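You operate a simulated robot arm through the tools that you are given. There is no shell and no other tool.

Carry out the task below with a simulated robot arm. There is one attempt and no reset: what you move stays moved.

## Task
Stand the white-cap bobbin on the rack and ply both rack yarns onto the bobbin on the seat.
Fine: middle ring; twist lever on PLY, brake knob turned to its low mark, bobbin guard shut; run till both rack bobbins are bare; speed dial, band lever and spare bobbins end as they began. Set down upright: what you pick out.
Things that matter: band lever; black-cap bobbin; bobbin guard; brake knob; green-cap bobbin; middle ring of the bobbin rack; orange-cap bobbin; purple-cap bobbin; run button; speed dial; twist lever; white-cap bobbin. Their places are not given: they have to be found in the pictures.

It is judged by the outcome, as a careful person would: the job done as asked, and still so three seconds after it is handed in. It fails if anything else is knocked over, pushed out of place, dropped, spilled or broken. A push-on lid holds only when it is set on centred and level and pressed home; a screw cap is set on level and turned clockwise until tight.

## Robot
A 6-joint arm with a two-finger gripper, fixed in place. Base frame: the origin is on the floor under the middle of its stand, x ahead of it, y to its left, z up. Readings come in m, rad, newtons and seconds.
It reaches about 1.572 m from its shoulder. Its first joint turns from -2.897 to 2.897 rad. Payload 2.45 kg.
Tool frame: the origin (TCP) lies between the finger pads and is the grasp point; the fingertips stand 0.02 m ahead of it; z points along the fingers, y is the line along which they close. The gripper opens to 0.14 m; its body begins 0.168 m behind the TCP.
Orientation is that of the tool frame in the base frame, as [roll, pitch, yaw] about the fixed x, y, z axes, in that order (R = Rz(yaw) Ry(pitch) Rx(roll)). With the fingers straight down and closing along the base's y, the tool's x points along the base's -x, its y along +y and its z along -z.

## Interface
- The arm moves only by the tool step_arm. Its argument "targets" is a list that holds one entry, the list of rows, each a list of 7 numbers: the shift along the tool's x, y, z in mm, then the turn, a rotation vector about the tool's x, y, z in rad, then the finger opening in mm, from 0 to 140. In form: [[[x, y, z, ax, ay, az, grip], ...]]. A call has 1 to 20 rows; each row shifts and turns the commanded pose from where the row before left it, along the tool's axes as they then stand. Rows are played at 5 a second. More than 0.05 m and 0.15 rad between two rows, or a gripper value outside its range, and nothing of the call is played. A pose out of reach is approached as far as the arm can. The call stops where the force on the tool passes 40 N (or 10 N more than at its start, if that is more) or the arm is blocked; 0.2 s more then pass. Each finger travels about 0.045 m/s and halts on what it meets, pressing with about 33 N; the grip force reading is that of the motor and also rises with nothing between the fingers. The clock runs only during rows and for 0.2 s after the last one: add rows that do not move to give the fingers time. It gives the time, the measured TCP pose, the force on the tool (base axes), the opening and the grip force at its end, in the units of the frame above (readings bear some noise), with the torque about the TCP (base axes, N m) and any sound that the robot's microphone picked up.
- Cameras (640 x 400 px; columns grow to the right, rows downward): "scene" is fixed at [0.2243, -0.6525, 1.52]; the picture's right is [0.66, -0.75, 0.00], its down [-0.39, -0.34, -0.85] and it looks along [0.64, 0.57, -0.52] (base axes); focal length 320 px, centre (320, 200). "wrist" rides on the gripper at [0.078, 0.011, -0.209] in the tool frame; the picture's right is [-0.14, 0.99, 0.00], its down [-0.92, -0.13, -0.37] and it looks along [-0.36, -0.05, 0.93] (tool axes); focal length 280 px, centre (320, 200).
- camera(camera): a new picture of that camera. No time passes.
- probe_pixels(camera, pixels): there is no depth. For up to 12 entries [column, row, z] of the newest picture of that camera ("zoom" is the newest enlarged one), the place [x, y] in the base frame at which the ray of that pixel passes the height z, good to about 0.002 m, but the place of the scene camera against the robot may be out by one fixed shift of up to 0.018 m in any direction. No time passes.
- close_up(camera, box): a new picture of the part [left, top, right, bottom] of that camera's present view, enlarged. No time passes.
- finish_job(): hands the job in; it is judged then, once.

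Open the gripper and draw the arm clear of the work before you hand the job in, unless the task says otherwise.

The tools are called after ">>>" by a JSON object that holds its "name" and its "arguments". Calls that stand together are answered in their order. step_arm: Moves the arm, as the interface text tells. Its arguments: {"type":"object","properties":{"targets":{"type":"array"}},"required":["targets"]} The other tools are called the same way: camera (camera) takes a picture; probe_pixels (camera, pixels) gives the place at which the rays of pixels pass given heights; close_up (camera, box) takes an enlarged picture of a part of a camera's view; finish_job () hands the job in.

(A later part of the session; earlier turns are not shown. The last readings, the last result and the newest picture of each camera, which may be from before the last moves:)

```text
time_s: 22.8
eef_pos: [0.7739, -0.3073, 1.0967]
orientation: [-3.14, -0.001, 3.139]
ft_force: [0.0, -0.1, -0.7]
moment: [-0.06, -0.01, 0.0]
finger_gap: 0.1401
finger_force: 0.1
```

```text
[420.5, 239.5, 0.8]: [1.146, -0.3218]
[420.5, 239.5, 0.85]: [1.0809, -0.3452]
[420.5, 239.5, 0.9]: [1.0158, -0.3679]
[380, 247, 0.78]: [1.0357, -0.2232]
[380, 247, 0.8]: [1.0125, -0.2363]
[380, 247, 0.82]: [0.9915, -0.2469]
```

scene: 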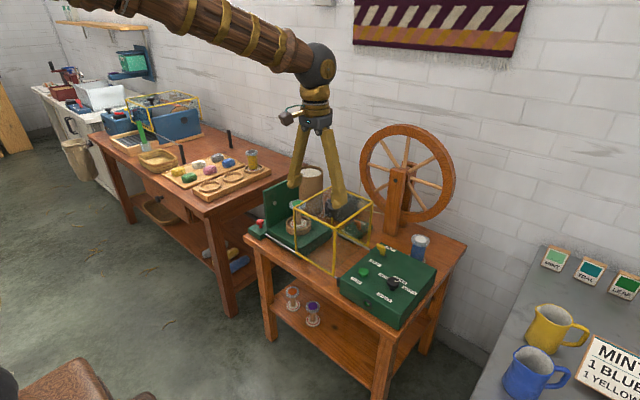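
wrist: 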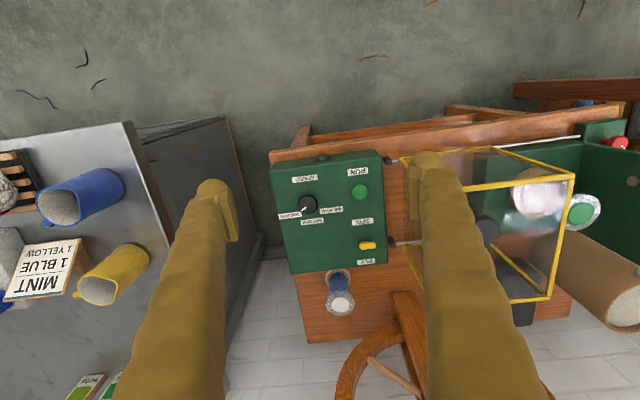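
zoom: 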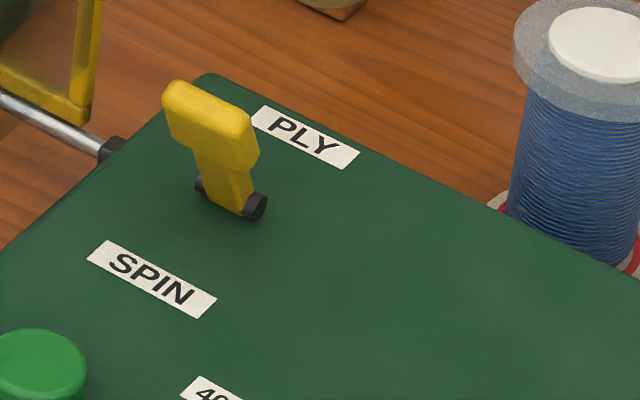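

I zoom tightly on the speed dial to measure its pointer angle against its label, as a guide to where the brake's LOW mark lies.

>>> {"name": "close_up", "arguments": {"camera": "wrist", "box": [284, 190, 332, 220]}}

>>> {"name": "close_up", "arguments": {"camera": "wrist", "box": [340, 225, 388, 265]}}

>>> {"name": "close_up", "arguments": {"camera": "scene", "box": [376, 270, 424, 300]}}

>>> {"name": "close_up", "arguments": {"camera": "scene", "box": [240, 210, 288, 240]}}

```text
13.33 times, centred on (308, 205) of wrist
```

zoom: 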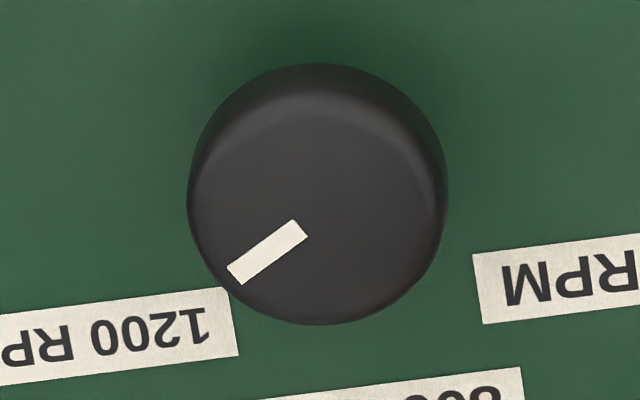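

```text
10.00 times, centred on (364, 245) of wrist
```

zoom: 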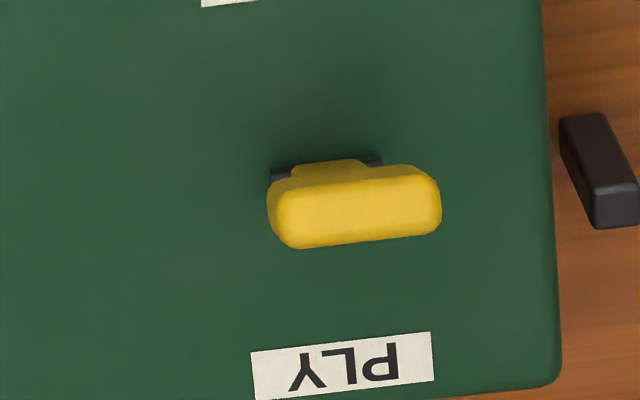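

```text
13.33 times, centred on (400, 285) of scene
```

zoom: 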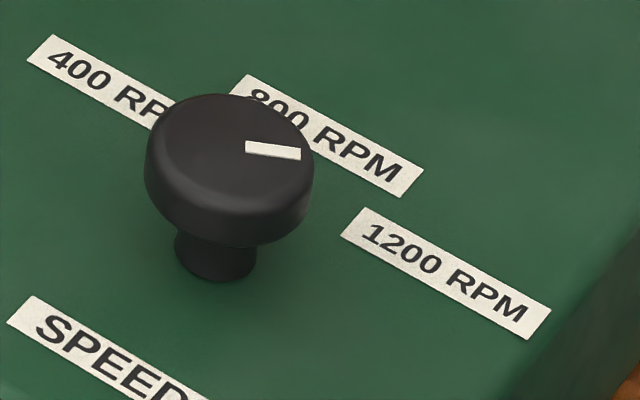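

```text
13.33 times, centred on (264, 225) of scene
```

zoom: 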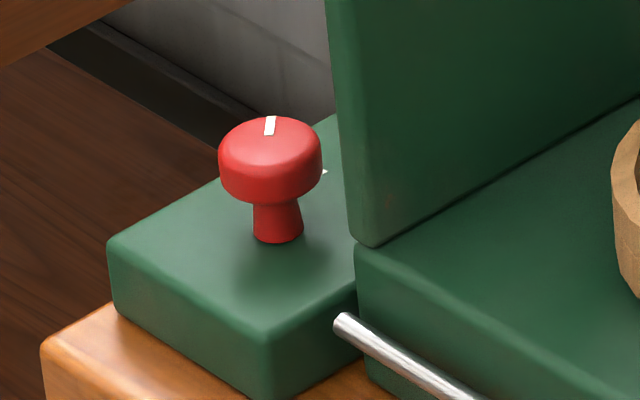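

Labels SPIN (x≈0.966) and PLY (x≈1.069) straddle the lever's pivot (≈1.017), and the lever's bar is at about x≈1.003, so it leans to SPIN and must be pushed toward +x. I close the gripper and go lower near it for a precise look.

>>> {"name": "step_arm", "arguments": {"targets": [[[-19, 8, 18, 0, 0, 0, 120], [-19, 8, 18, 0, 0, 0, 100], [-19, 8, 18, 0, 0, 0, 80], [-19, 8, 18, 0, 0, 0, 60], [-19, 8, 18, 0, 0, 0, 40], [-19, 8, 18, 0, 0, 0, 20], [-19, 8, 18, 0, 0, 0, 0], [-19, 8, 18, 0, 0, 0, 0], [0, 0, 0, 0, 0, 0, 0], [0, 0, 0, 0, 0, 0, 0]]]}}

>>> {"name": "camera", "arguments": {"camera": "wrist"}}

>>> {"name": "close_up", "arguments": {"camera": "scene", "box": [300, 130, 460, 280]}}

```text
time_s: 25.0
eef_pos: [0.9268, -0.2458, 0.9531]
orientation: [-3.14, 0.0, 3.141]
ft_force: [-0.4, -1.1, 0.6]
moment: [-0.01, 0.02, -0.02]
finger_gap: 0.0
finger_force: 29.9
```

```text
taken
```

wrist: 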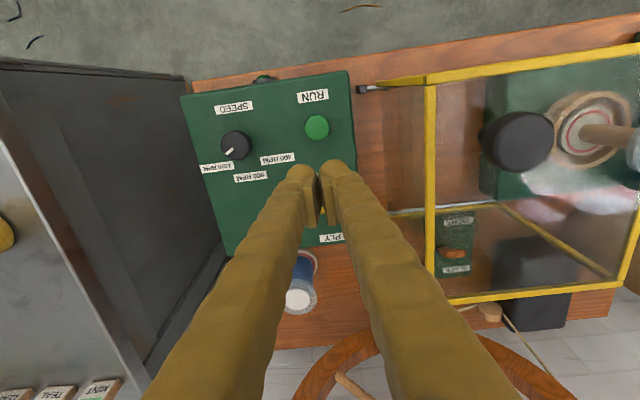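

```text
2.67 times, centred on (380, 205) of scene
```

zoom: 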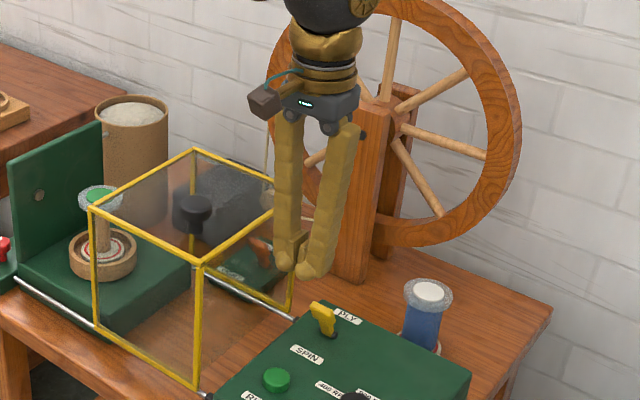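

I bring the closed fingertips down just on the SPIN side of the lever, at x≈0.96, tips at z≈0.79.

>>> {"name": "step_arm", "arguments": {"targets": [[[-33, 2, 0, 0, 0, 0, 0], [0, 0, 40, 0, 0, 0, 0], [0, 0, 40, 0, 0, 0, 0], [0, 0, 40, 0, 0, 0, 0], [0, 0, 20, 0, 0, 0, 0], [0, 0, 0, 0, 0, 0, 0]]]}}

>>> {"name": "close_up", "arguments": {"camera": "scene", "box": [340, 215, 436, 275]}}

>>> {"name": "camera", "arguments": {"camera": "wrist"}}

```text
time_s: 26.4
eef_pos: [0.9602, -0.242, 0.814]
orientation: [3.14, -0.003, 3.141]
ft_force: [0.6, -0.1, -0.8]
moment: [0.01, 0.01, -0.01]
finger_gap: 0.0001
finger_force: 29.5
```

```text
6.67 times, centred on (388, 245) of scene
```

zoom: 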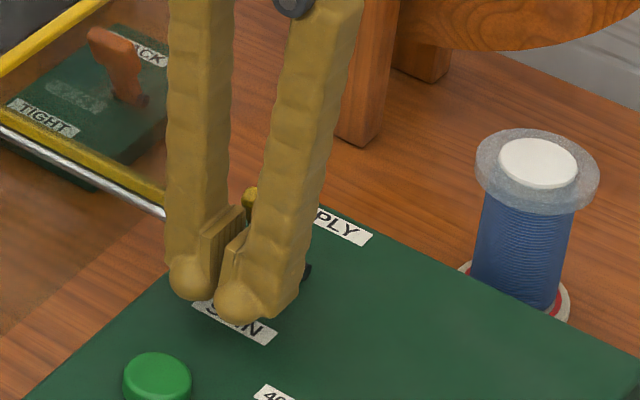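

```text
taken
```

wrist: 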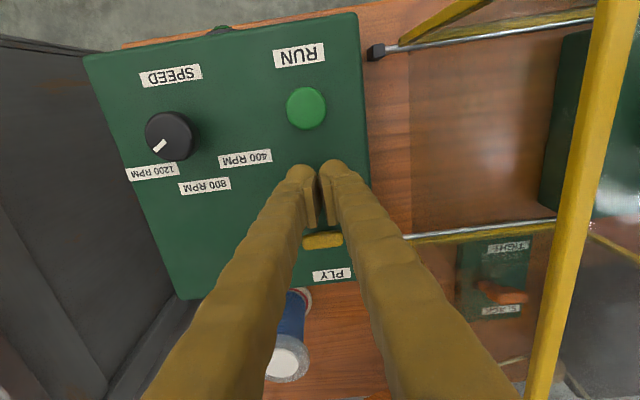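

The fingertips stand just before the lever's bar (wrist 322,241). I push slowly toward +x, 10 mm per row, watching the force.

>>> {"name": "step_arm", "arguments": {"targets": [[[-10, 0, 0, 0, 0, 0, 0], [-10, 0, 0, 0, 0, 0, 0], [-8, 0, 0, 0, 0, 0, 0], [-7, 0, 0, 0, 0, 0, 0], [-7, 0, 0, 0, 0, 0, 0]]]}}

>>> {"name": "close_up", "arguments": {"camera": "scene", "box": [340, 215, 436, 275]}}

>>> {"name": "camera", "arguments": {"camera": "wrist"}}

```text
time_s: 27.6
eef_pos: [0.9992, -0.2415, 0.8149]
orientation: [-3.14, -0.006, 3.139]
ft_force: [-30.4, 1.2, 12.6]
moment: [-0.11, 0.15, -0.26]
finger_gap: 0.0001
finger_force: 29.0
```

```text
6.67 times, centred on (388, 245) of scene
```

zoom: 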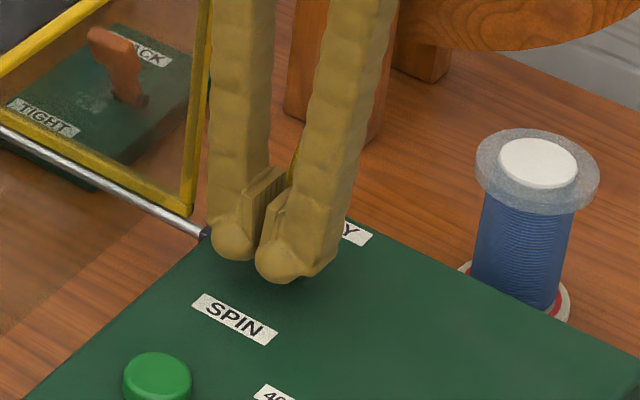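

```text
taken
```

wrist: 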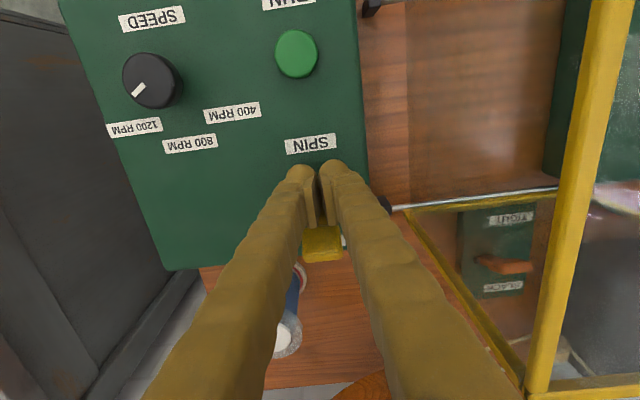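

The reaction rose to −30 N, so the lever is probably at its PLY stop. I back off and rise to inspect it.

>>> {"name": "step_arm", "arguments": {"targets": [[[15, 0, 0, 0, 0, 0, 0], [15, 0, 0, 0, 0, 0, 0], [0, 0, -40, 0, 0, 0, 0], [10, -20, -40, 0, 0, 0, 0], [20, -30, -40, 0, 0, 0, 0], [20, -30, -20, 0, 0, 0, 0], [0, 0, 0, 0, 0, 0, 0]]]}}

>>> {"name": "camera", "arguments": {"camera": "wrist"}}

>>> {"name": "close_up", "arguments": {"camera": "scene", "box": [350, 230, 430, 280]}}

```text
refused: row 5 steps farther than a row can; nothing moved
```

```text
taken
```

wrist: 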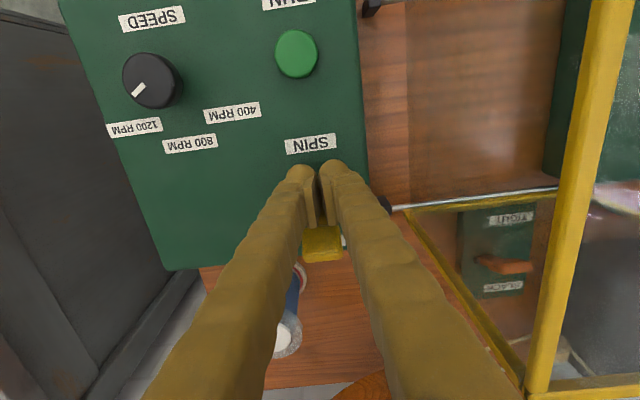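

```text
8.00 times, centred on (390, 255) of scene
```

zoom: 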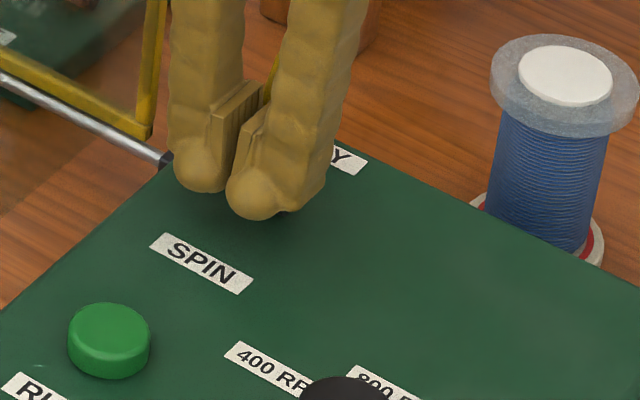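

That move was refused for one row being too long; I repeat it with smaller rows.

>>> {"name": "step_arm", "arguments": {"targets": [[[15, 0, 0, 0, 0, 0, 0], [15, 0, 0, 0, 0, 0, 0], [0, 0, -40, 0, 0, 0, 0], [10, -15, -40, 0, 0, 0, 0], [10, -20, -40, 0, 0, 0, 0], [20, -30, -20, 0, 0, 0, 0], [10, -20, 0, 0, 0, 0, 0], [0, 0, 0, 0, 0, 0, 0]]]}}

>>> {"name": "camera", "arguments": {"camera": "wrist"}}

>>> {"name": "close_up", "arguments": {"camera": "scene", "box": [350, 230, 430, 280]}}

```text
time_s: 29.4
eef_pos: [0.9223, -0.3269, 0.9531]
orientation: [3.141, -0.003, 3.139]
ft_force: [0.4, 0.1, -0.9]
moment: [0.02, -0.02, -0.02]
finger_gap: 0.0001
finger_force: 29.6
```

```text
taken
```

wrist: 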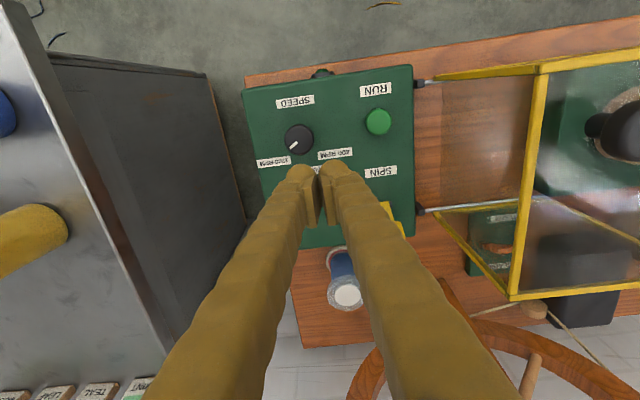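

```text
8.00 times, centred on (390, 255) of scene
```

zoom: 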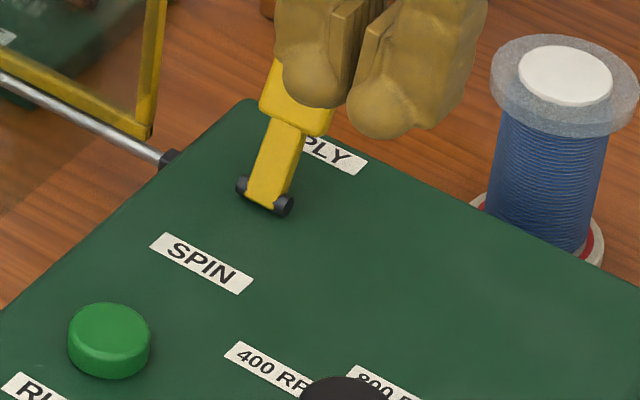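

The lever has stayed over toward PLY. Now I rise, open the gripper and move over the white-cap bobbin for a precise fix.

>>> {"name": "step_arm", "arguments": {"targets": [[[0, 0, -40, 0, 0, 0, 20], [0, 0, -40, 0, 0, 0, 40], [-20, 5, -20, 0, 0, 0, 60], [-25, 5, 0, 0, 0, 0, 80], [-25, 0, 0, 0, 0, 0, 100], [-25, 0, 0, 0, 0, 0, 110], [-25, 0, 0, 0, 0, 0, 110], [0, 0, 0, 0, 0, 0, 110], [0, 0, 0, 0, 0, 0, 110]]]}}

>>> {"name": "camera", "arguments": {"camera": "wrist"}}

>>> {"name": "camera", "arguments": {"camera": "scene"}}

>>> {"name": "close_up", "arguments": {"camera": "scene", "box": [350, 230, 430, 280]}}

```text
time_s: 31.4
eef_pos: [1.0413, -0.3161, 1.0549]
orientation: [3.141, -0.002, 3.139]
ft_force: [0.5, 0.7, -0.4]
moment: [-0.03, 0.0, 0.0]
finger_gap: 0.1101
finger_force: 0.0
```

```text
taken
```

wrist: 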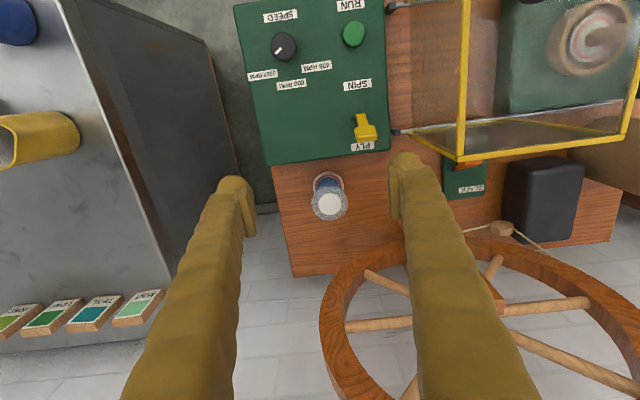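

```text
taken
```

scene: 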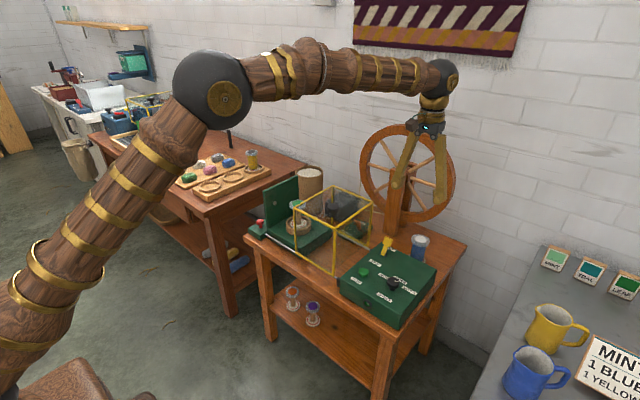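

```text
8.00 times, centred on (390, 255) of scene
```

zoom: 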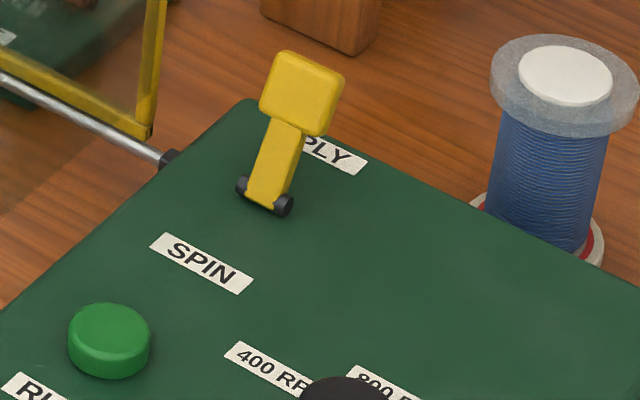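

The lever is clearly on PLY now. I zoom on the white-cap bobbin at (329,204) and probe its cap and base.

>>> {"name": "close_up", "arguments": {"camera": "wrist", "box": [290, 165, 370, 225]}}

>>> {"name": "probe_pixels", "arguments": {"camera": "wrist", "pixels": [[329, 204, 0.76], [329, 204, 0.78], [329, 204, 0.8], [329, 204, 0.82], [328, 190, 0.68], [328, 190, 0.7]]}}

>>> {"name": "probe_pixels", "arguments": {"camera": "scene", "pixels": [[420.5, 239.5, 0.76], [420.5, 239.5, 0.78], [420.5, 239.5, 0.8], [420.5, 239.5, 0.82]]}}

```text
6.67 times, centred on (330, 195) of wrist
```

zoom: 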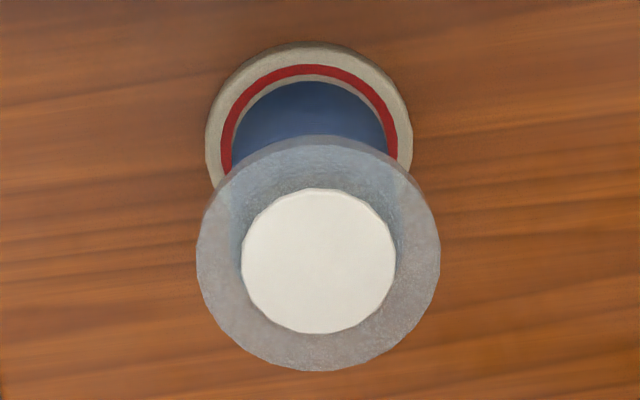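

```text
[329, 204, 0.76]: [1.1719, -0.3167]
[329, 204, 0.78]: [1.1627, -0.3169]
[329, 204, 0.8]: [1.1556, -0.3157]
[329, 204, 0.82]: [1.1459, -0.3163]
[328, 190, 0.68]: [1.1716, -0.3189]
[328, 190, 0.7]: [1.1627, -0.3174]
```

```text
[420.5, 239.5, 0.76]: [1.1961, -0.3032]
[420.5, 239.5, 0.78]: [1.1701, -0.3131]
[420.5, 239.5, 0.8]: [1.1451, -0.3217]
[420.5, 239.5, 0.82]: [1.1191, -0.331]
```

The white bobbin's axis comes out at (1.155, −0.316), cap top z≈0.80, flange about 67 mm wide. I move above it with the fingers open 110 mm and stop at z≈0.885 to check.

>>> {"name": "step_arm", "arguments": {"targets": [[[-38, 0, 0, 0, 0, 0, 110], [-38, 0, 0, 0, 0, 0, 110], [-38, 0, 0, 0, 0, 0, 110], [0, 0, 40, 0, 0, 0, 110], [0, 0, 40, 0, 0, 0, 110], [0, 0, 40, 0, 0, 0, 110], [0, 0, 40, 0, 0, 0, 110], [0, 0, 10, 0, 0, 0, 110], [0, 0, 0, 0, 0, 0, 110]]]}}

>>> {"name": "camera", "arguments": {"camera": "wrist"}}

>>> {"name": "close_up", "arguments": {"camera": "scene", "box": [340, 110, 500, 290]}}

```text
time_s: 33.4
eef_pos: [1.15, -0.3142, 0.882]
orientation: [-3.141, -0.002, 3.14]
ft_force: [0.7, 0.3, 0.1]
moment: [0.01, -0.01, 0.03]
finger_gap: 0.1099
finger_force: 0.0
out of reach, approached as far as the arm can: row 3
```

```text
taken
```

wrist: 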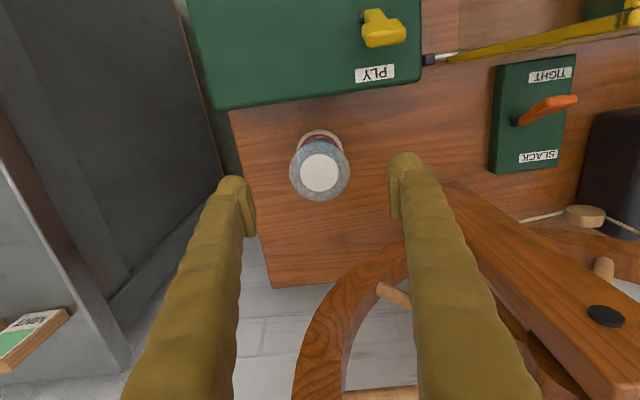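

```text
2.22 times, centred on (420, 200) of scene
```

zoom: 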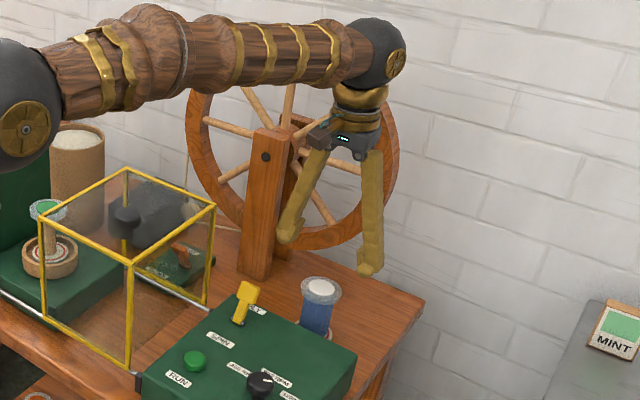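

The cap at wrist (320,172) is on the tool axis within 4 mm. I shift 4 mm in +x and descend so the flange lies between the pads (TCP z≈0.789), still open.

>>> {"name": "step_arm", "arguments": {"targets": [[[-4, 0, 20, 0, 0, 0, 110], [0, 0, 30, 0, 0, 0, 100], [0, 0, 25, 0, 0, 0, 95], [0, 0, 18, 0, 0, 0, 95], [0, 0, 0, 0, 0, 0, 95]]]}}

>>> {"name": "camera", "arguments": {"camera": "wrist"}}

>>> {"name": "close_up", "arguments": {"camera": "scene", "box": [370, 170, 490, 270]}}

```text
time_s: 34.6
eef_pos: [1.1541, -0.3156, 0.7887]
orientation: [-3.14, -0.003, 3.139]
ft_force: [-0.2, 0.5, 0.2]
moment: [0.0, 0.01, -0.02]
finger_gap: 0.0951
finger_force: 0.2
```

```text
taken
```

wrist: 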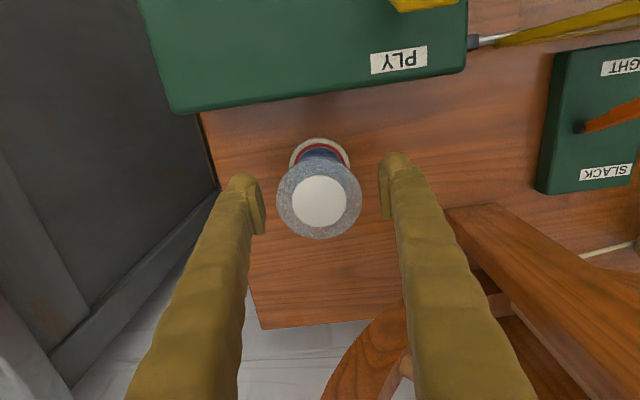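

```text
4.00 times, centred on (430, 220) of scene
```

zoom: 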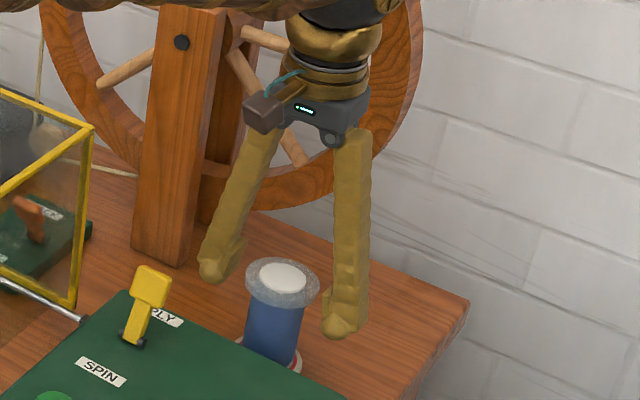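

The bobbin cap at (319,202) is centred between the fingers. I close gently on the flange.

>>> {"name": "step_arm", "arguments": {"targets": [[[0, 0, 0, 0, 0, 0, 82], [0, 0, 0, 0, 0, 0, 74], [0, 0, 0, 0, 0, 0, 70], [0, 0, 0, 0, 0, 0, 68], [0, 0, 0, 0, 0, 0, 66], [0, 0, 0, 0, 0, 0, 64], [0, 0, 0, 0, 0, 0, 62]]]}}

>>> {"name": "camera", "arguments": {"camera": "wrist"}}

```text
time_s: 36.2
eef_pos: [1.1534, -0.3142, 0.789]
orientation: [3.141, -0.001, 3.14]
ft_force: [0.5, -0.2, 0.4]
moment: [0.03, 0.0, 0.0]
finger_gap: 0.0655
finger_force: 32.7
```

```text
taken
```

wrist: 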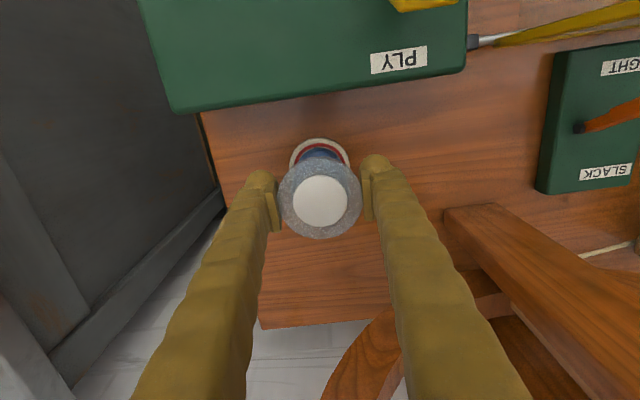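

The flange is held at 65.5 mm with 33 N. I lift slowly straight up.

>>> {"name": "step_arm", "arguments": {"targets": [[[0, 0, -10, 0, 0, 0, 58], [0, 0, -20, 0, 0, 0, 58], [0, 0, -25, 0, 0, 0, 58], [0, 0, -25, 0, 0, 0, 58], [0, 0, -25, 0, 0, 0, 58]]]}}

>>> {"name": "camera", "arguments": {"camera": "wrist"}}

>>> {"name": "close_up", "arguments": {"camera": "scene", "box": [370, 150, 490, 250]}}

```text
time_s: 37.4
eef_pos: [1.1527, -0.3141, 0.8931]
orientation: [-3.141, 0.0, 3.139]
ft_force: [-0.5, 0.1, -1.5]
moment: [0.01, -0.01, 0.01]
finger_gap: 0.058
finger_force: 0.0
```

```text
taken
```

wrist: 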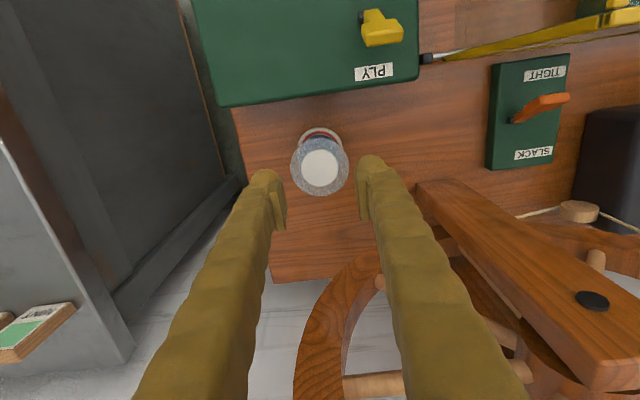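

```text
4.00 times, centred on (430, 200) of scene
```

zoom: 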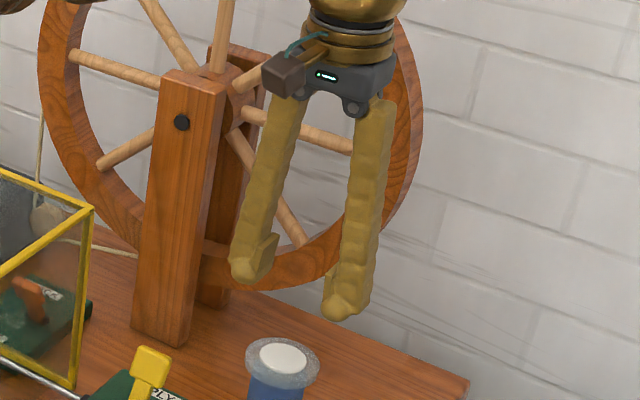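

The grip slipped off and the bobbin still stands where it was (cap at wrist 320,168); my pads were too high on the flange. I zoom to re-measure the cap before retrying lower.

>>> {"name": "close_up", "arguments": {"camera": "wrist", "box": [280, 120, 360, 200]}}

>>> {"name": "step_arm", "arguments": {"targets": [[[0, 0, 0, 0, 0, 0, 80], [0, 0, 0, 0, 0, 0, 95], [0, 0, 0, 0, 0, 0, 100], [0, 0, 40, 0, 0, 0, 100], [0, 0, 40, 0, 0, 0, 100], [0, 0, 20, 0, 0, 0, 100], [0, 0, 0, 0, 0, 0, 100]]]}}

>>> {"name": "close_up", "arguments": {"camera": "wrist", "box": [260, 120, 380, 240]}}

>>> {"name": "close_up", "arguments": {"camera": "scene", "box": [390, 210, 470, 270]}}

```text
5.00 times, centred on (320, 160) of wrist
```

zoom: 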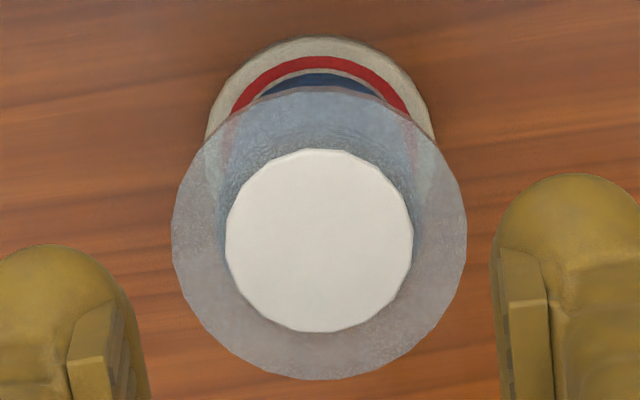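

```text
time_s: 39.0
eef_pos: [1.1526, -0.3152, 0.7928]
orientation: [-3.142, 0.0, 3.141]
ft_force: [0.4, -0.6, 1.2]
moment: [0.0, 0.0, -0.03]
finger_gap: 0.1
finger_force: 0.1
```

```text
3.33 times, centred on (320, 180) of wrist
```

zoom: 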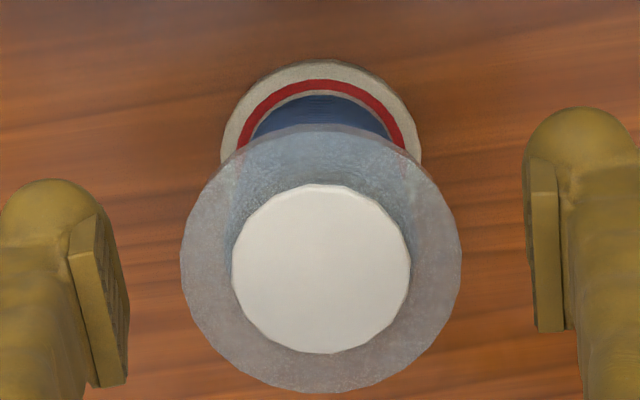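

```text
6.67 times, centred on (430, 240) of scene
```

zoom: 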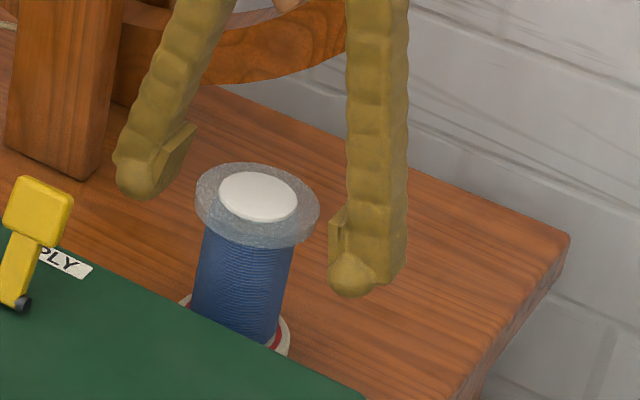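

Two views give cap top z≈0.794 and x≈1.156, so the pads should go about 17 mm lower. I descend to TCP z≈0.775 and shift 3 mm in +x, then close.

>>> {"name": "step_arm", "arguments": {"targets": [[[-3, 0, 10, 0, 0, 0, 100], [0, 0, 8, 0, 0, 0, 95], [0, 0, 0, 0, 0, 0, 82], [0, 0, 0, 0, 0, 0, 74], [0, 0, 0, 0, 0, 0, 70], [0, 0, 0, 0, 0, 0, 67], [0, 0, 0, 0, 0, 0, 64], [0, 0, 0, 0, 0, 0, 60], [0, 0, 0, 0, 0, 0, 58]]]}}

>>> {"name": "camera", "arguments": {"camera": "wrist"}}

>>> {"name": "close_up", "arguments": {"camera": "scene", "box": [390, 210, 470, 270]}}

```text
time_s: 41.0
eef_pos: [1.1558, -0.3153, 0.7751]
orientation: [-3.141, 0.0, 3.14]
ft_force: [0.6, 1.0, 0.7]
moment: [0.01, 0.04, 0.01]
finger_gap: 0.0688
finger_force: 32.8
```

```text
taken
```

wrist: 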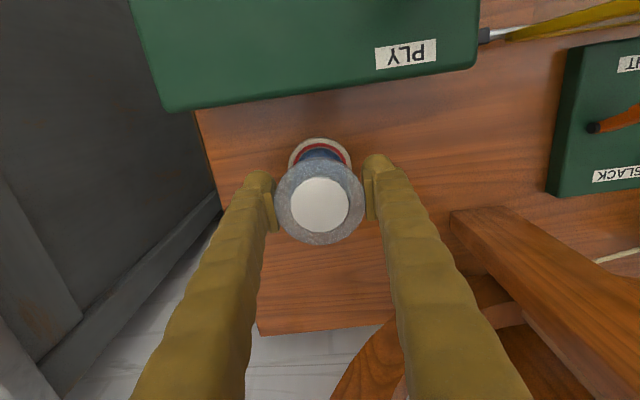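

```text
6.67 times, centred on (430, 240) of scene
```

zoom: 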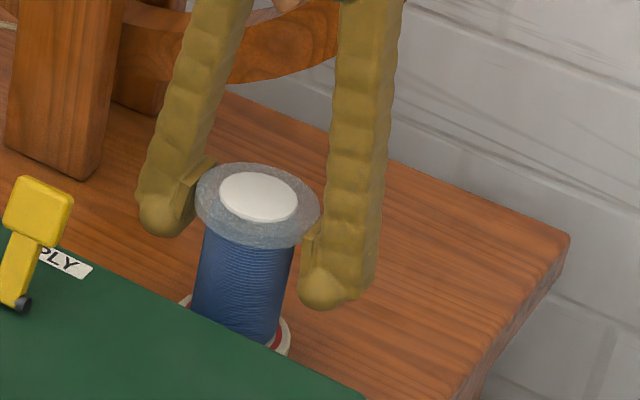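

Now the gap is 68.8 mm (the full flange) at 33 N. I lift 30 mm gently and check.

>>> {"name": "step_arm", "arguments": {"targets": [[[0, 0, -4, 0, 0, 0, 56], [0, 0, -8, 0, 0, 0, 56], [0, 0, -10, 0, 0, 0, 56], [0, 0, -10, 0, 0, 0, 56], [0, 0, 0, 0, 0, 0, 56]]]}}

>>> {"name": "close_up", "arguments": {"camera": "scene", "box": [390, 200, 470, 260]}}

>>> {"name": "camera", "arguments": {"camera": "wrist"}}

```text
time_s: 42.2
eef_pos: [1.1571, -0.3138, 0.8074]
orientation: [3.141, -0.002, 3.139]
ft_force: [0.1, 0.9, -1.5]
moment: [0.0, 0.0, 0.02]
finger_gap: 0.0686
finger_force: 32.9
```

```text
6.67 times, centred on (430, 230) of scene
```

zoom: 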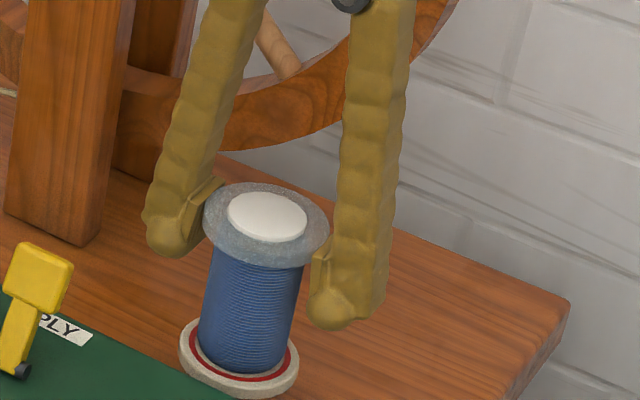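

```text
taken
```

wrist: 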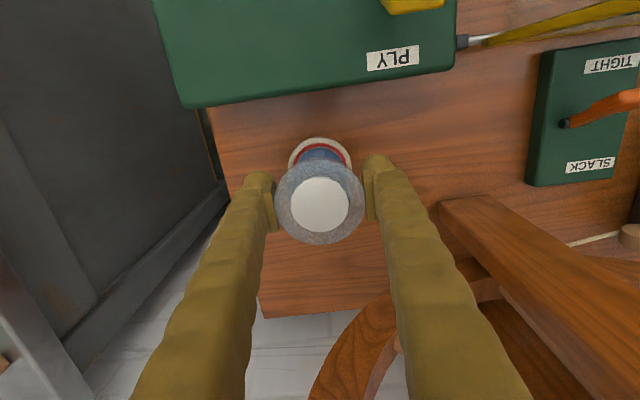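

The bobbin hangs upright in the grip. I raise it further, then draw back in −x away from the wheel while rising to z≈1.1.

>>> {"name": "step_arm", "arguments": {"targets": [[[0, 0, -20, 0, 0, 0, 56], [0, 0, -30, 0, 0, 0, 56], [0, 0, -35, 0, 0, 0, 56], [0, 0, -35, 0, 0, 0, 56], [15, 0, -30, 0, 0, 0, 56], [25, 0, -30, 0, 0, 0, 56], [30, 0, -30, 0, 0, 0, 56], [30, 0, -30, 0, 0, 0, 56], [35, 0, -30, 0, 0, 0, 56], [35, 0, -20, 0, 0, 0, 56], [35, 0, 0, 0, 0, 0, 56], [30, 0, 0, 0, 0, 0, 56], [20, 0, 0, 0, 0, 0, 56], [10, 0, 0, 0, 0, 0, 56], [0, 0, 0, 0, 0, 0, 56]]]}}

>>> {"name": "camera", "arguments": {"camera": "scene"}}

>>> {"name": "camera", "arguments": {"camera": "wrist"}}

```text
time_s: 45.4
eef_pos: [0.8939, -0.3129, 1.0973]
orientation: [-3.142, -0.003, 3.14]
ft_force: [0.2, -0.5, -0.6]
moment: [0.0, -0.01, -0.02]
finger_gap: 0.0688
finger_force: 32.9
```

```text
taken
```

scene: 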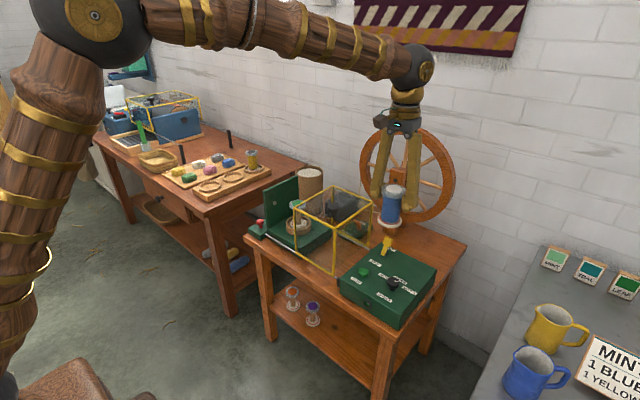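

```text
taken
```

wrist: 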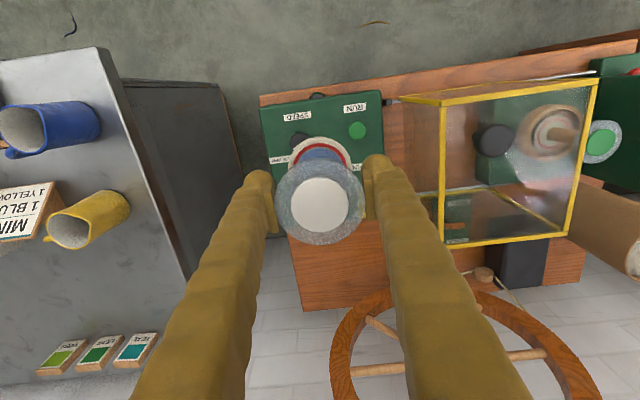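

The bobbin is securely held at z≈1.10. I carry it left (+y) over the guard toward the rack.

>>> {"name": "step_arm", "arguments": {"targets": [[[0, 20, 0, 0, 0, 0, 56], [0, 30, 0, 0, 0, 0, 56], [0, 40, 0, 0, 0, 0, 56], [0, 40, 0, 0, 0, 0, 56], [0, 40, 0, 0, 0, 0, 56], [0, 40, 0, 0, 0, 0, 56], [0, 40, 0, 0, 0, 0, 56], [0, 40, 0, 0, 0, 0, 56], [0, 40, 0, 0, 0, 0, 56], [0, 40, 0, 0, 0, 0, 56], [0, 40, 0, 0, 0, 0, 56], [0, 40, 0, 0, 0, 0, 56], [0, 40, 0, 0, 0, 0, 56], [0, 40, 0, 0, 0, 0, 56], [0, 40, 0, 0, 0, 0, 56], [0, 40, 0, 0, 0, 0, 56], [0, 40, 0, 0, 0, 0, 56], [0, 30, 0, 0, 0, 0, 56], [0, 20, 0, 0, 0, 0, 56], [0, 0, 0, 0, 0, 0, 56]]]}}

>>> {"name": "camera", "arguments": {"camera": "wrist"}}

>>> {"name": "camera", "arguments": {"camera": "scene"}}

```text
time_s: 49.6
eef_pos: [0.8938, 0.3861, 1.0988]
orientation: [3.142, -0.003, 3.141]
ft_force: [-0.4, -0.4, -0.7]
moment: [0.01, -0.03, 0.02]
finger_gap: 0.0685
finger_force: 32.5
```

```text
taken
```

wrist: 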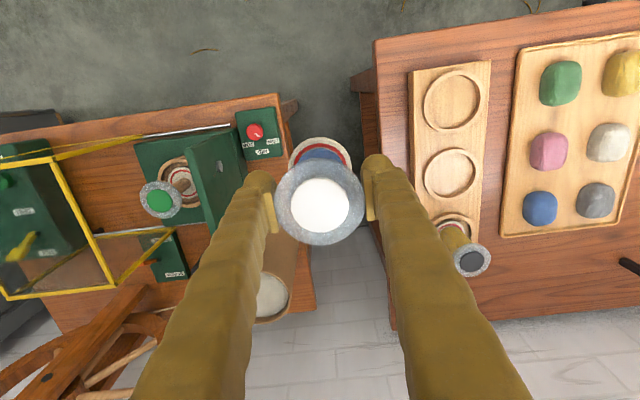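

```text
taken
```

scene: 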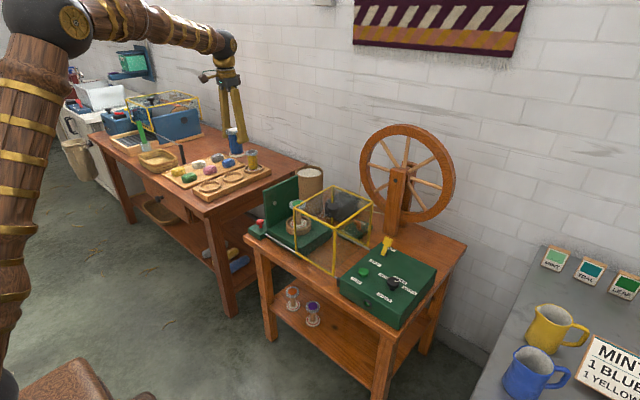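

The middle ring is at wrist (452,173). I zoom on the rack and probe the ring at several heights to triangulate with the earlier view.

>>> {"name": "close_up", "arguments": {"camera": "wrist", "box": [400, 130, 500, 270]}}

>>> {"name": "close_up", "arguments": {"camera": "wrist", "box": [412, 145, 492, 195]}}

>>> {"name": "probe_pixels", "arguments": {"camera": "wrist", "pixels": [[452, 173, 0.75], [452, 173, 0.775], [452, 173, 0.8], [452, 100, 0.775], [470, 261, 0.85], [470, 261, 0.875], [470, 261, 0.9]]}}

>>> {"name": "close_up", "arguments": {"camera": "scene", "box": [180, 140, 280, 202]}}

```text
2.86 times, centred on (450, 200) of wrist
```

zoom: 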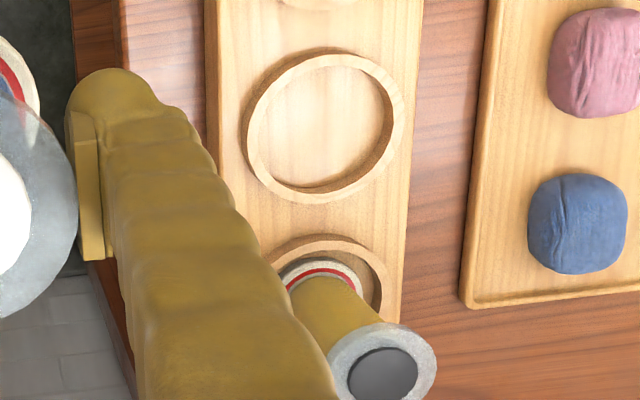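

```text
8.00 times, centred on (452, 170) of wrist
```

zoom: 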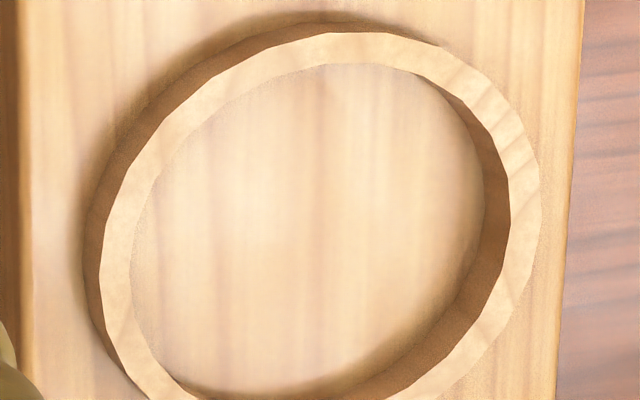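

```text
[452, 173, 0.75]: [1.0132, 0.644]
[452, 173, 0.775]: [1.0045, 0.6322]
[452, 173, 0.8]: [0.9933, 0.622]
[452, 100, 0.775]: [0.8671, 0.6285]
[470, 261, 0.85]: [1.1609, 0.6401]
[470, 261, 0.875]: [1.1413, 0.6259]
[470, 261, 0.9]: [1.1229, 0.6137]
```

```text
6.40 times, centred on (230, 171) of scene
```

zoom: 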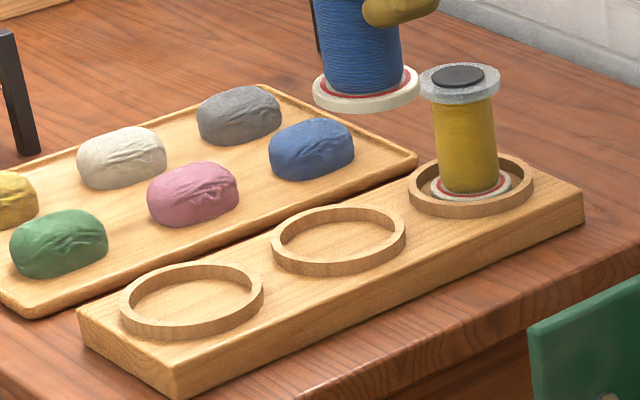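

The ring is roomy (inner ≈90 mm against a 68 mm flange); its centre comes out near (1.002, 0.630), top z≈0.78. I move over it and descend to TCP z≈0.92.

>>> {"name": "step_arm", "arguments": {"targets": [[[-10, 20, 0, 0, 0, 0, 56], [-14, 34, 0, 0, 0, 0, 56], [-18, 38, 0, 0, 0, 0, 56], [-18, 40, 0, 0, 0, 0, 56], [-18, 40, 0, 0, 0, 0, 56], [-18, 40, 0, 0, 0, 0, 56], [-12, 32, 0, 0, 0, 0, 56], [0, 0, 20, 0, 0, 0, 56], [0, 0, 35, 0, 0, 0, 56], [0, 0, 40, 0, 0, 0, 56], [0, 0, 40, 0, 0, 0, 56], [0, 0, 30, 0, 0, 0, 56], [0, 0, 15, 0, 0, 0, 56], [0, 0, 0, 0, 0, 0, 56]]]}}

>>> {"name": "camera", "arguments": {"camera": "wrist"}}

>>> {"name": "close_up", "arguments": {"camera": "scene", "box": [180, 110, 300, 210]}}

```text
time_s: 52.6
eef_pos: [0.9927, 0.6259, 0.9115]
orientation: [3.141, -0.001, 3.14]
ft_force: [0.1, 0.7, -0.3]
moment: [-0.01, 0.0, 0.0]
finger_gap: 0.0684
finger_force: 33.0
out of reach, approached as far as the arm can: row 7
```

```text
taken
```

wrist: 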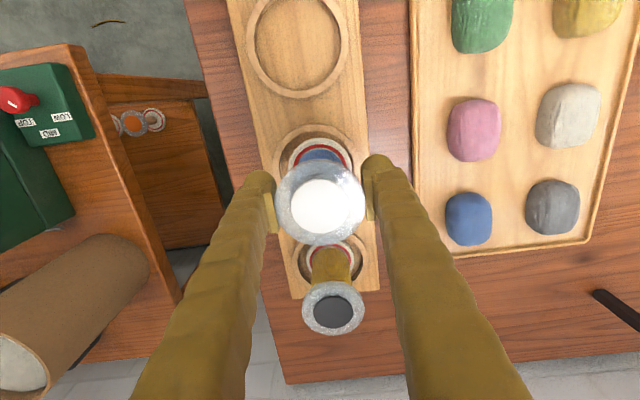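

```text
4.00 times, centred on (240, 160) of scene
```

zoom: 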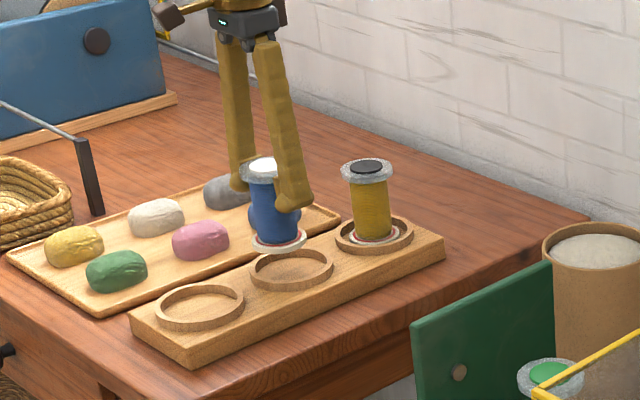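

The middle ring is partly hidden by the bobbin, so I probe the near ring (298,47) and far ring (≈331,262) to get the middle between them.

>>> {"name": "close_up", "arguments": {"camera": "wrist", "box": [230, 100, 400, 300]}}

>>> {"name": "close_up", "arguments": {"camera": "wrist", "box": [230, 0, 390, 100]}}

>>> {"name": "probe_pixels", "arguments": {"camera": "wrist", "pixels": [[298, 47, 0.785], [331, 262, 0.785], [261, 155, 0.785], [353, 146, 0.785], [307, 125, 0.785], [334, 311, 0.875]]}}

```text
2.00 times, centred on (315, 200) of wrist
```

zoom: 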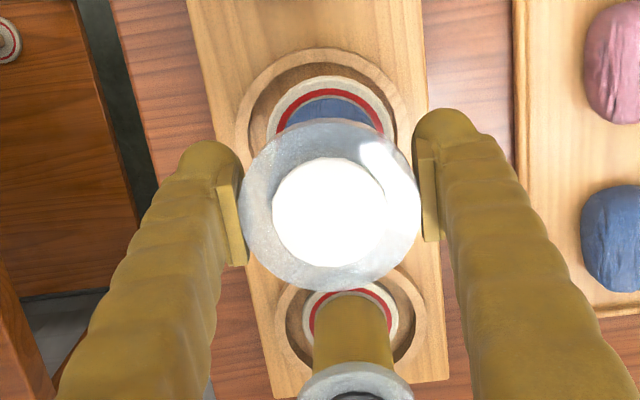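

```text
4.00 times, centred on (310, 50) of wrist
```

zoom: 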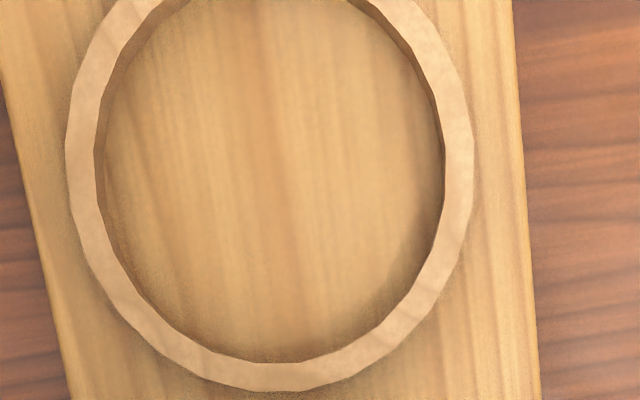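

```text
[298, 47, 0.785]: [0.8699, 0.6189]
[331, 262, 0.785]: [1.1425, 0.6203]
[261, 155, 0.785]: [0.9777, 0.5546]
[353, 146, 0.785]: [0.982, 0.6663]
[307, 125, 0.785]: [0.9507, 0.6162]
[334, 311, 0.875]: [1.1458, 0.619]
```

Averaging the near (0.870, 0.619) and far (1.143, 0.620) rings puts the middle at about (1.004, 0.620). I correct by +10 mm x, −6 mm y and descend to z≈0.875.

>>> {"name": "step_arm", "arguments": {"targets": [[[-5, -3, 5, 0, 0, 0, 56], [-5, -3, 10, 0, 0, 0, 56], [0, 0, 12, 0, 0, 0, 56], [0, 0, 10, 0, 0, 0, 56], [0, 0, 0, 0, 0, 0, 56]]]}}

>>> {"name": "camera", "arguments": {"camera": "wrist"}}

>>> {"name": "close_up", "arguments": {"camera": "scene", "box": [200, 130, 280, 200]}}

```text
time_s: 53.8
eef_pos: [1.0047, 0.6181, 0.8757]
orientation: [3.141, -0.002, 3.139]
ft_force: [-0.1, 0.6, -0.1]
moment: [0.03, 0.0, 0.02]
finger_gap: 0.0686
finger_force: 32.7
```

```text
taken
```

wrist: 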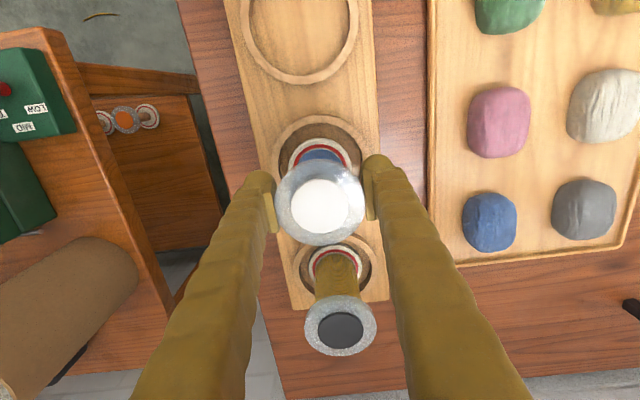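

```text
5.71 times, centred on (240, 165) of scene
```

zoom: 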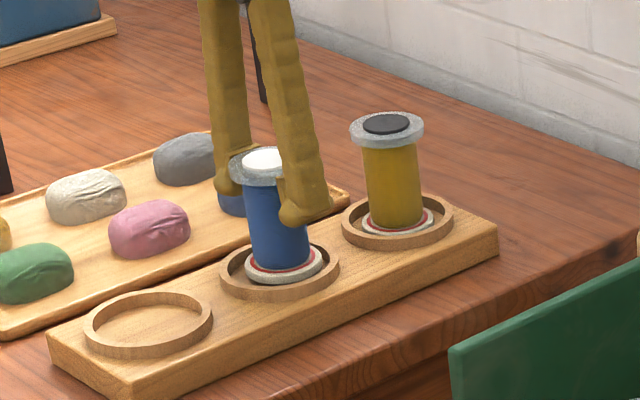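

The bobbin's base hovers inside the ring's outline. I zoom in the wrist view to check the centring.

>>> {"name": "close_up", "arguments": {"camera": "wrist", "box": [240, 100, 400, 200]}}

>>> {"name": "close_up", "arguments": {"camera": "scene", "box": [210, 150, 258, 190]}}

```text
4.00 times, centred on (320, 150) of wrist
```

zoom: 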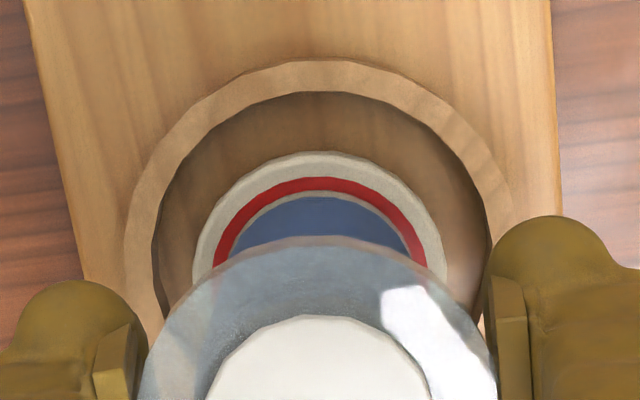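

```text
10.00 times, centred on (234, 170) of scene
```

zoom: 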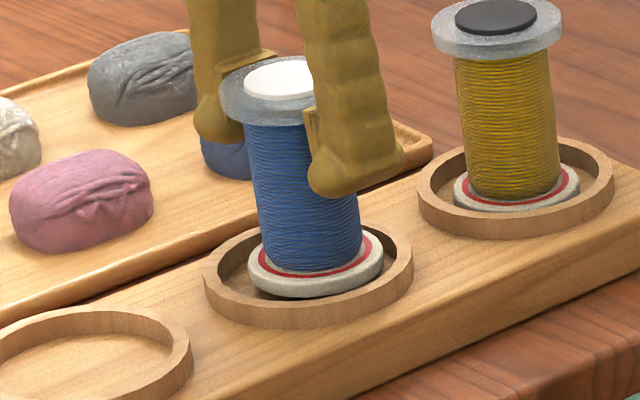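

It is centred side to side (ring inner 155–490, base 192–447 in the zoom). I lower it in small steps until it touches.

>>> {"name": "step_arm", "arguments": {"targets": [[[0, 0, 5, 0, 0, 0, 56], [0, 0, 5, 0, 0, 0, 56], [0, 0, 4, 0, 0, 0, 56], [0, 0, 3, 0, 0, 0, 56], [0, 0, 2, 0, 0, 0, 56]]]}}

>>> {"name": "close_up", "arguments": {"camera": "scene", "box": [210, 150, 258, 190]}}

```text
time_s: 54.7
eef_pos: [1.0038, 0.6174, 0.8691]
orientation: [3.141, 0.005, 3.139]
ft_force: [-2.1, 0.4, 7.8]
moment: [0.06, 0.28, 0.03]
finger_gap: 0.0685
finger_force: 32.4
stopped in row 4: the force on the tool passed its limit at 43 N (the readings are from after the stop); the commanded pose is now the measured one
```

```text
10.00 times, centred on (234, 170) of scene
```

zoom: 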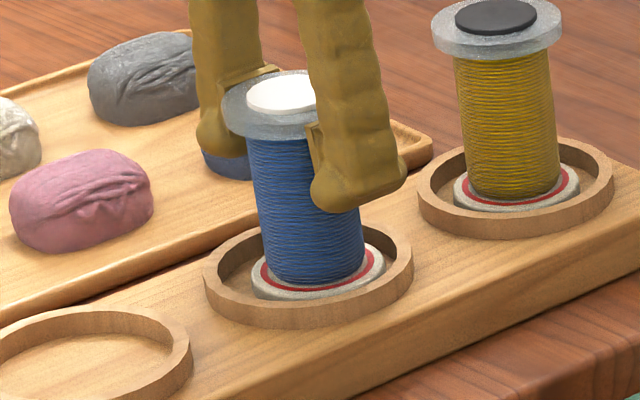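

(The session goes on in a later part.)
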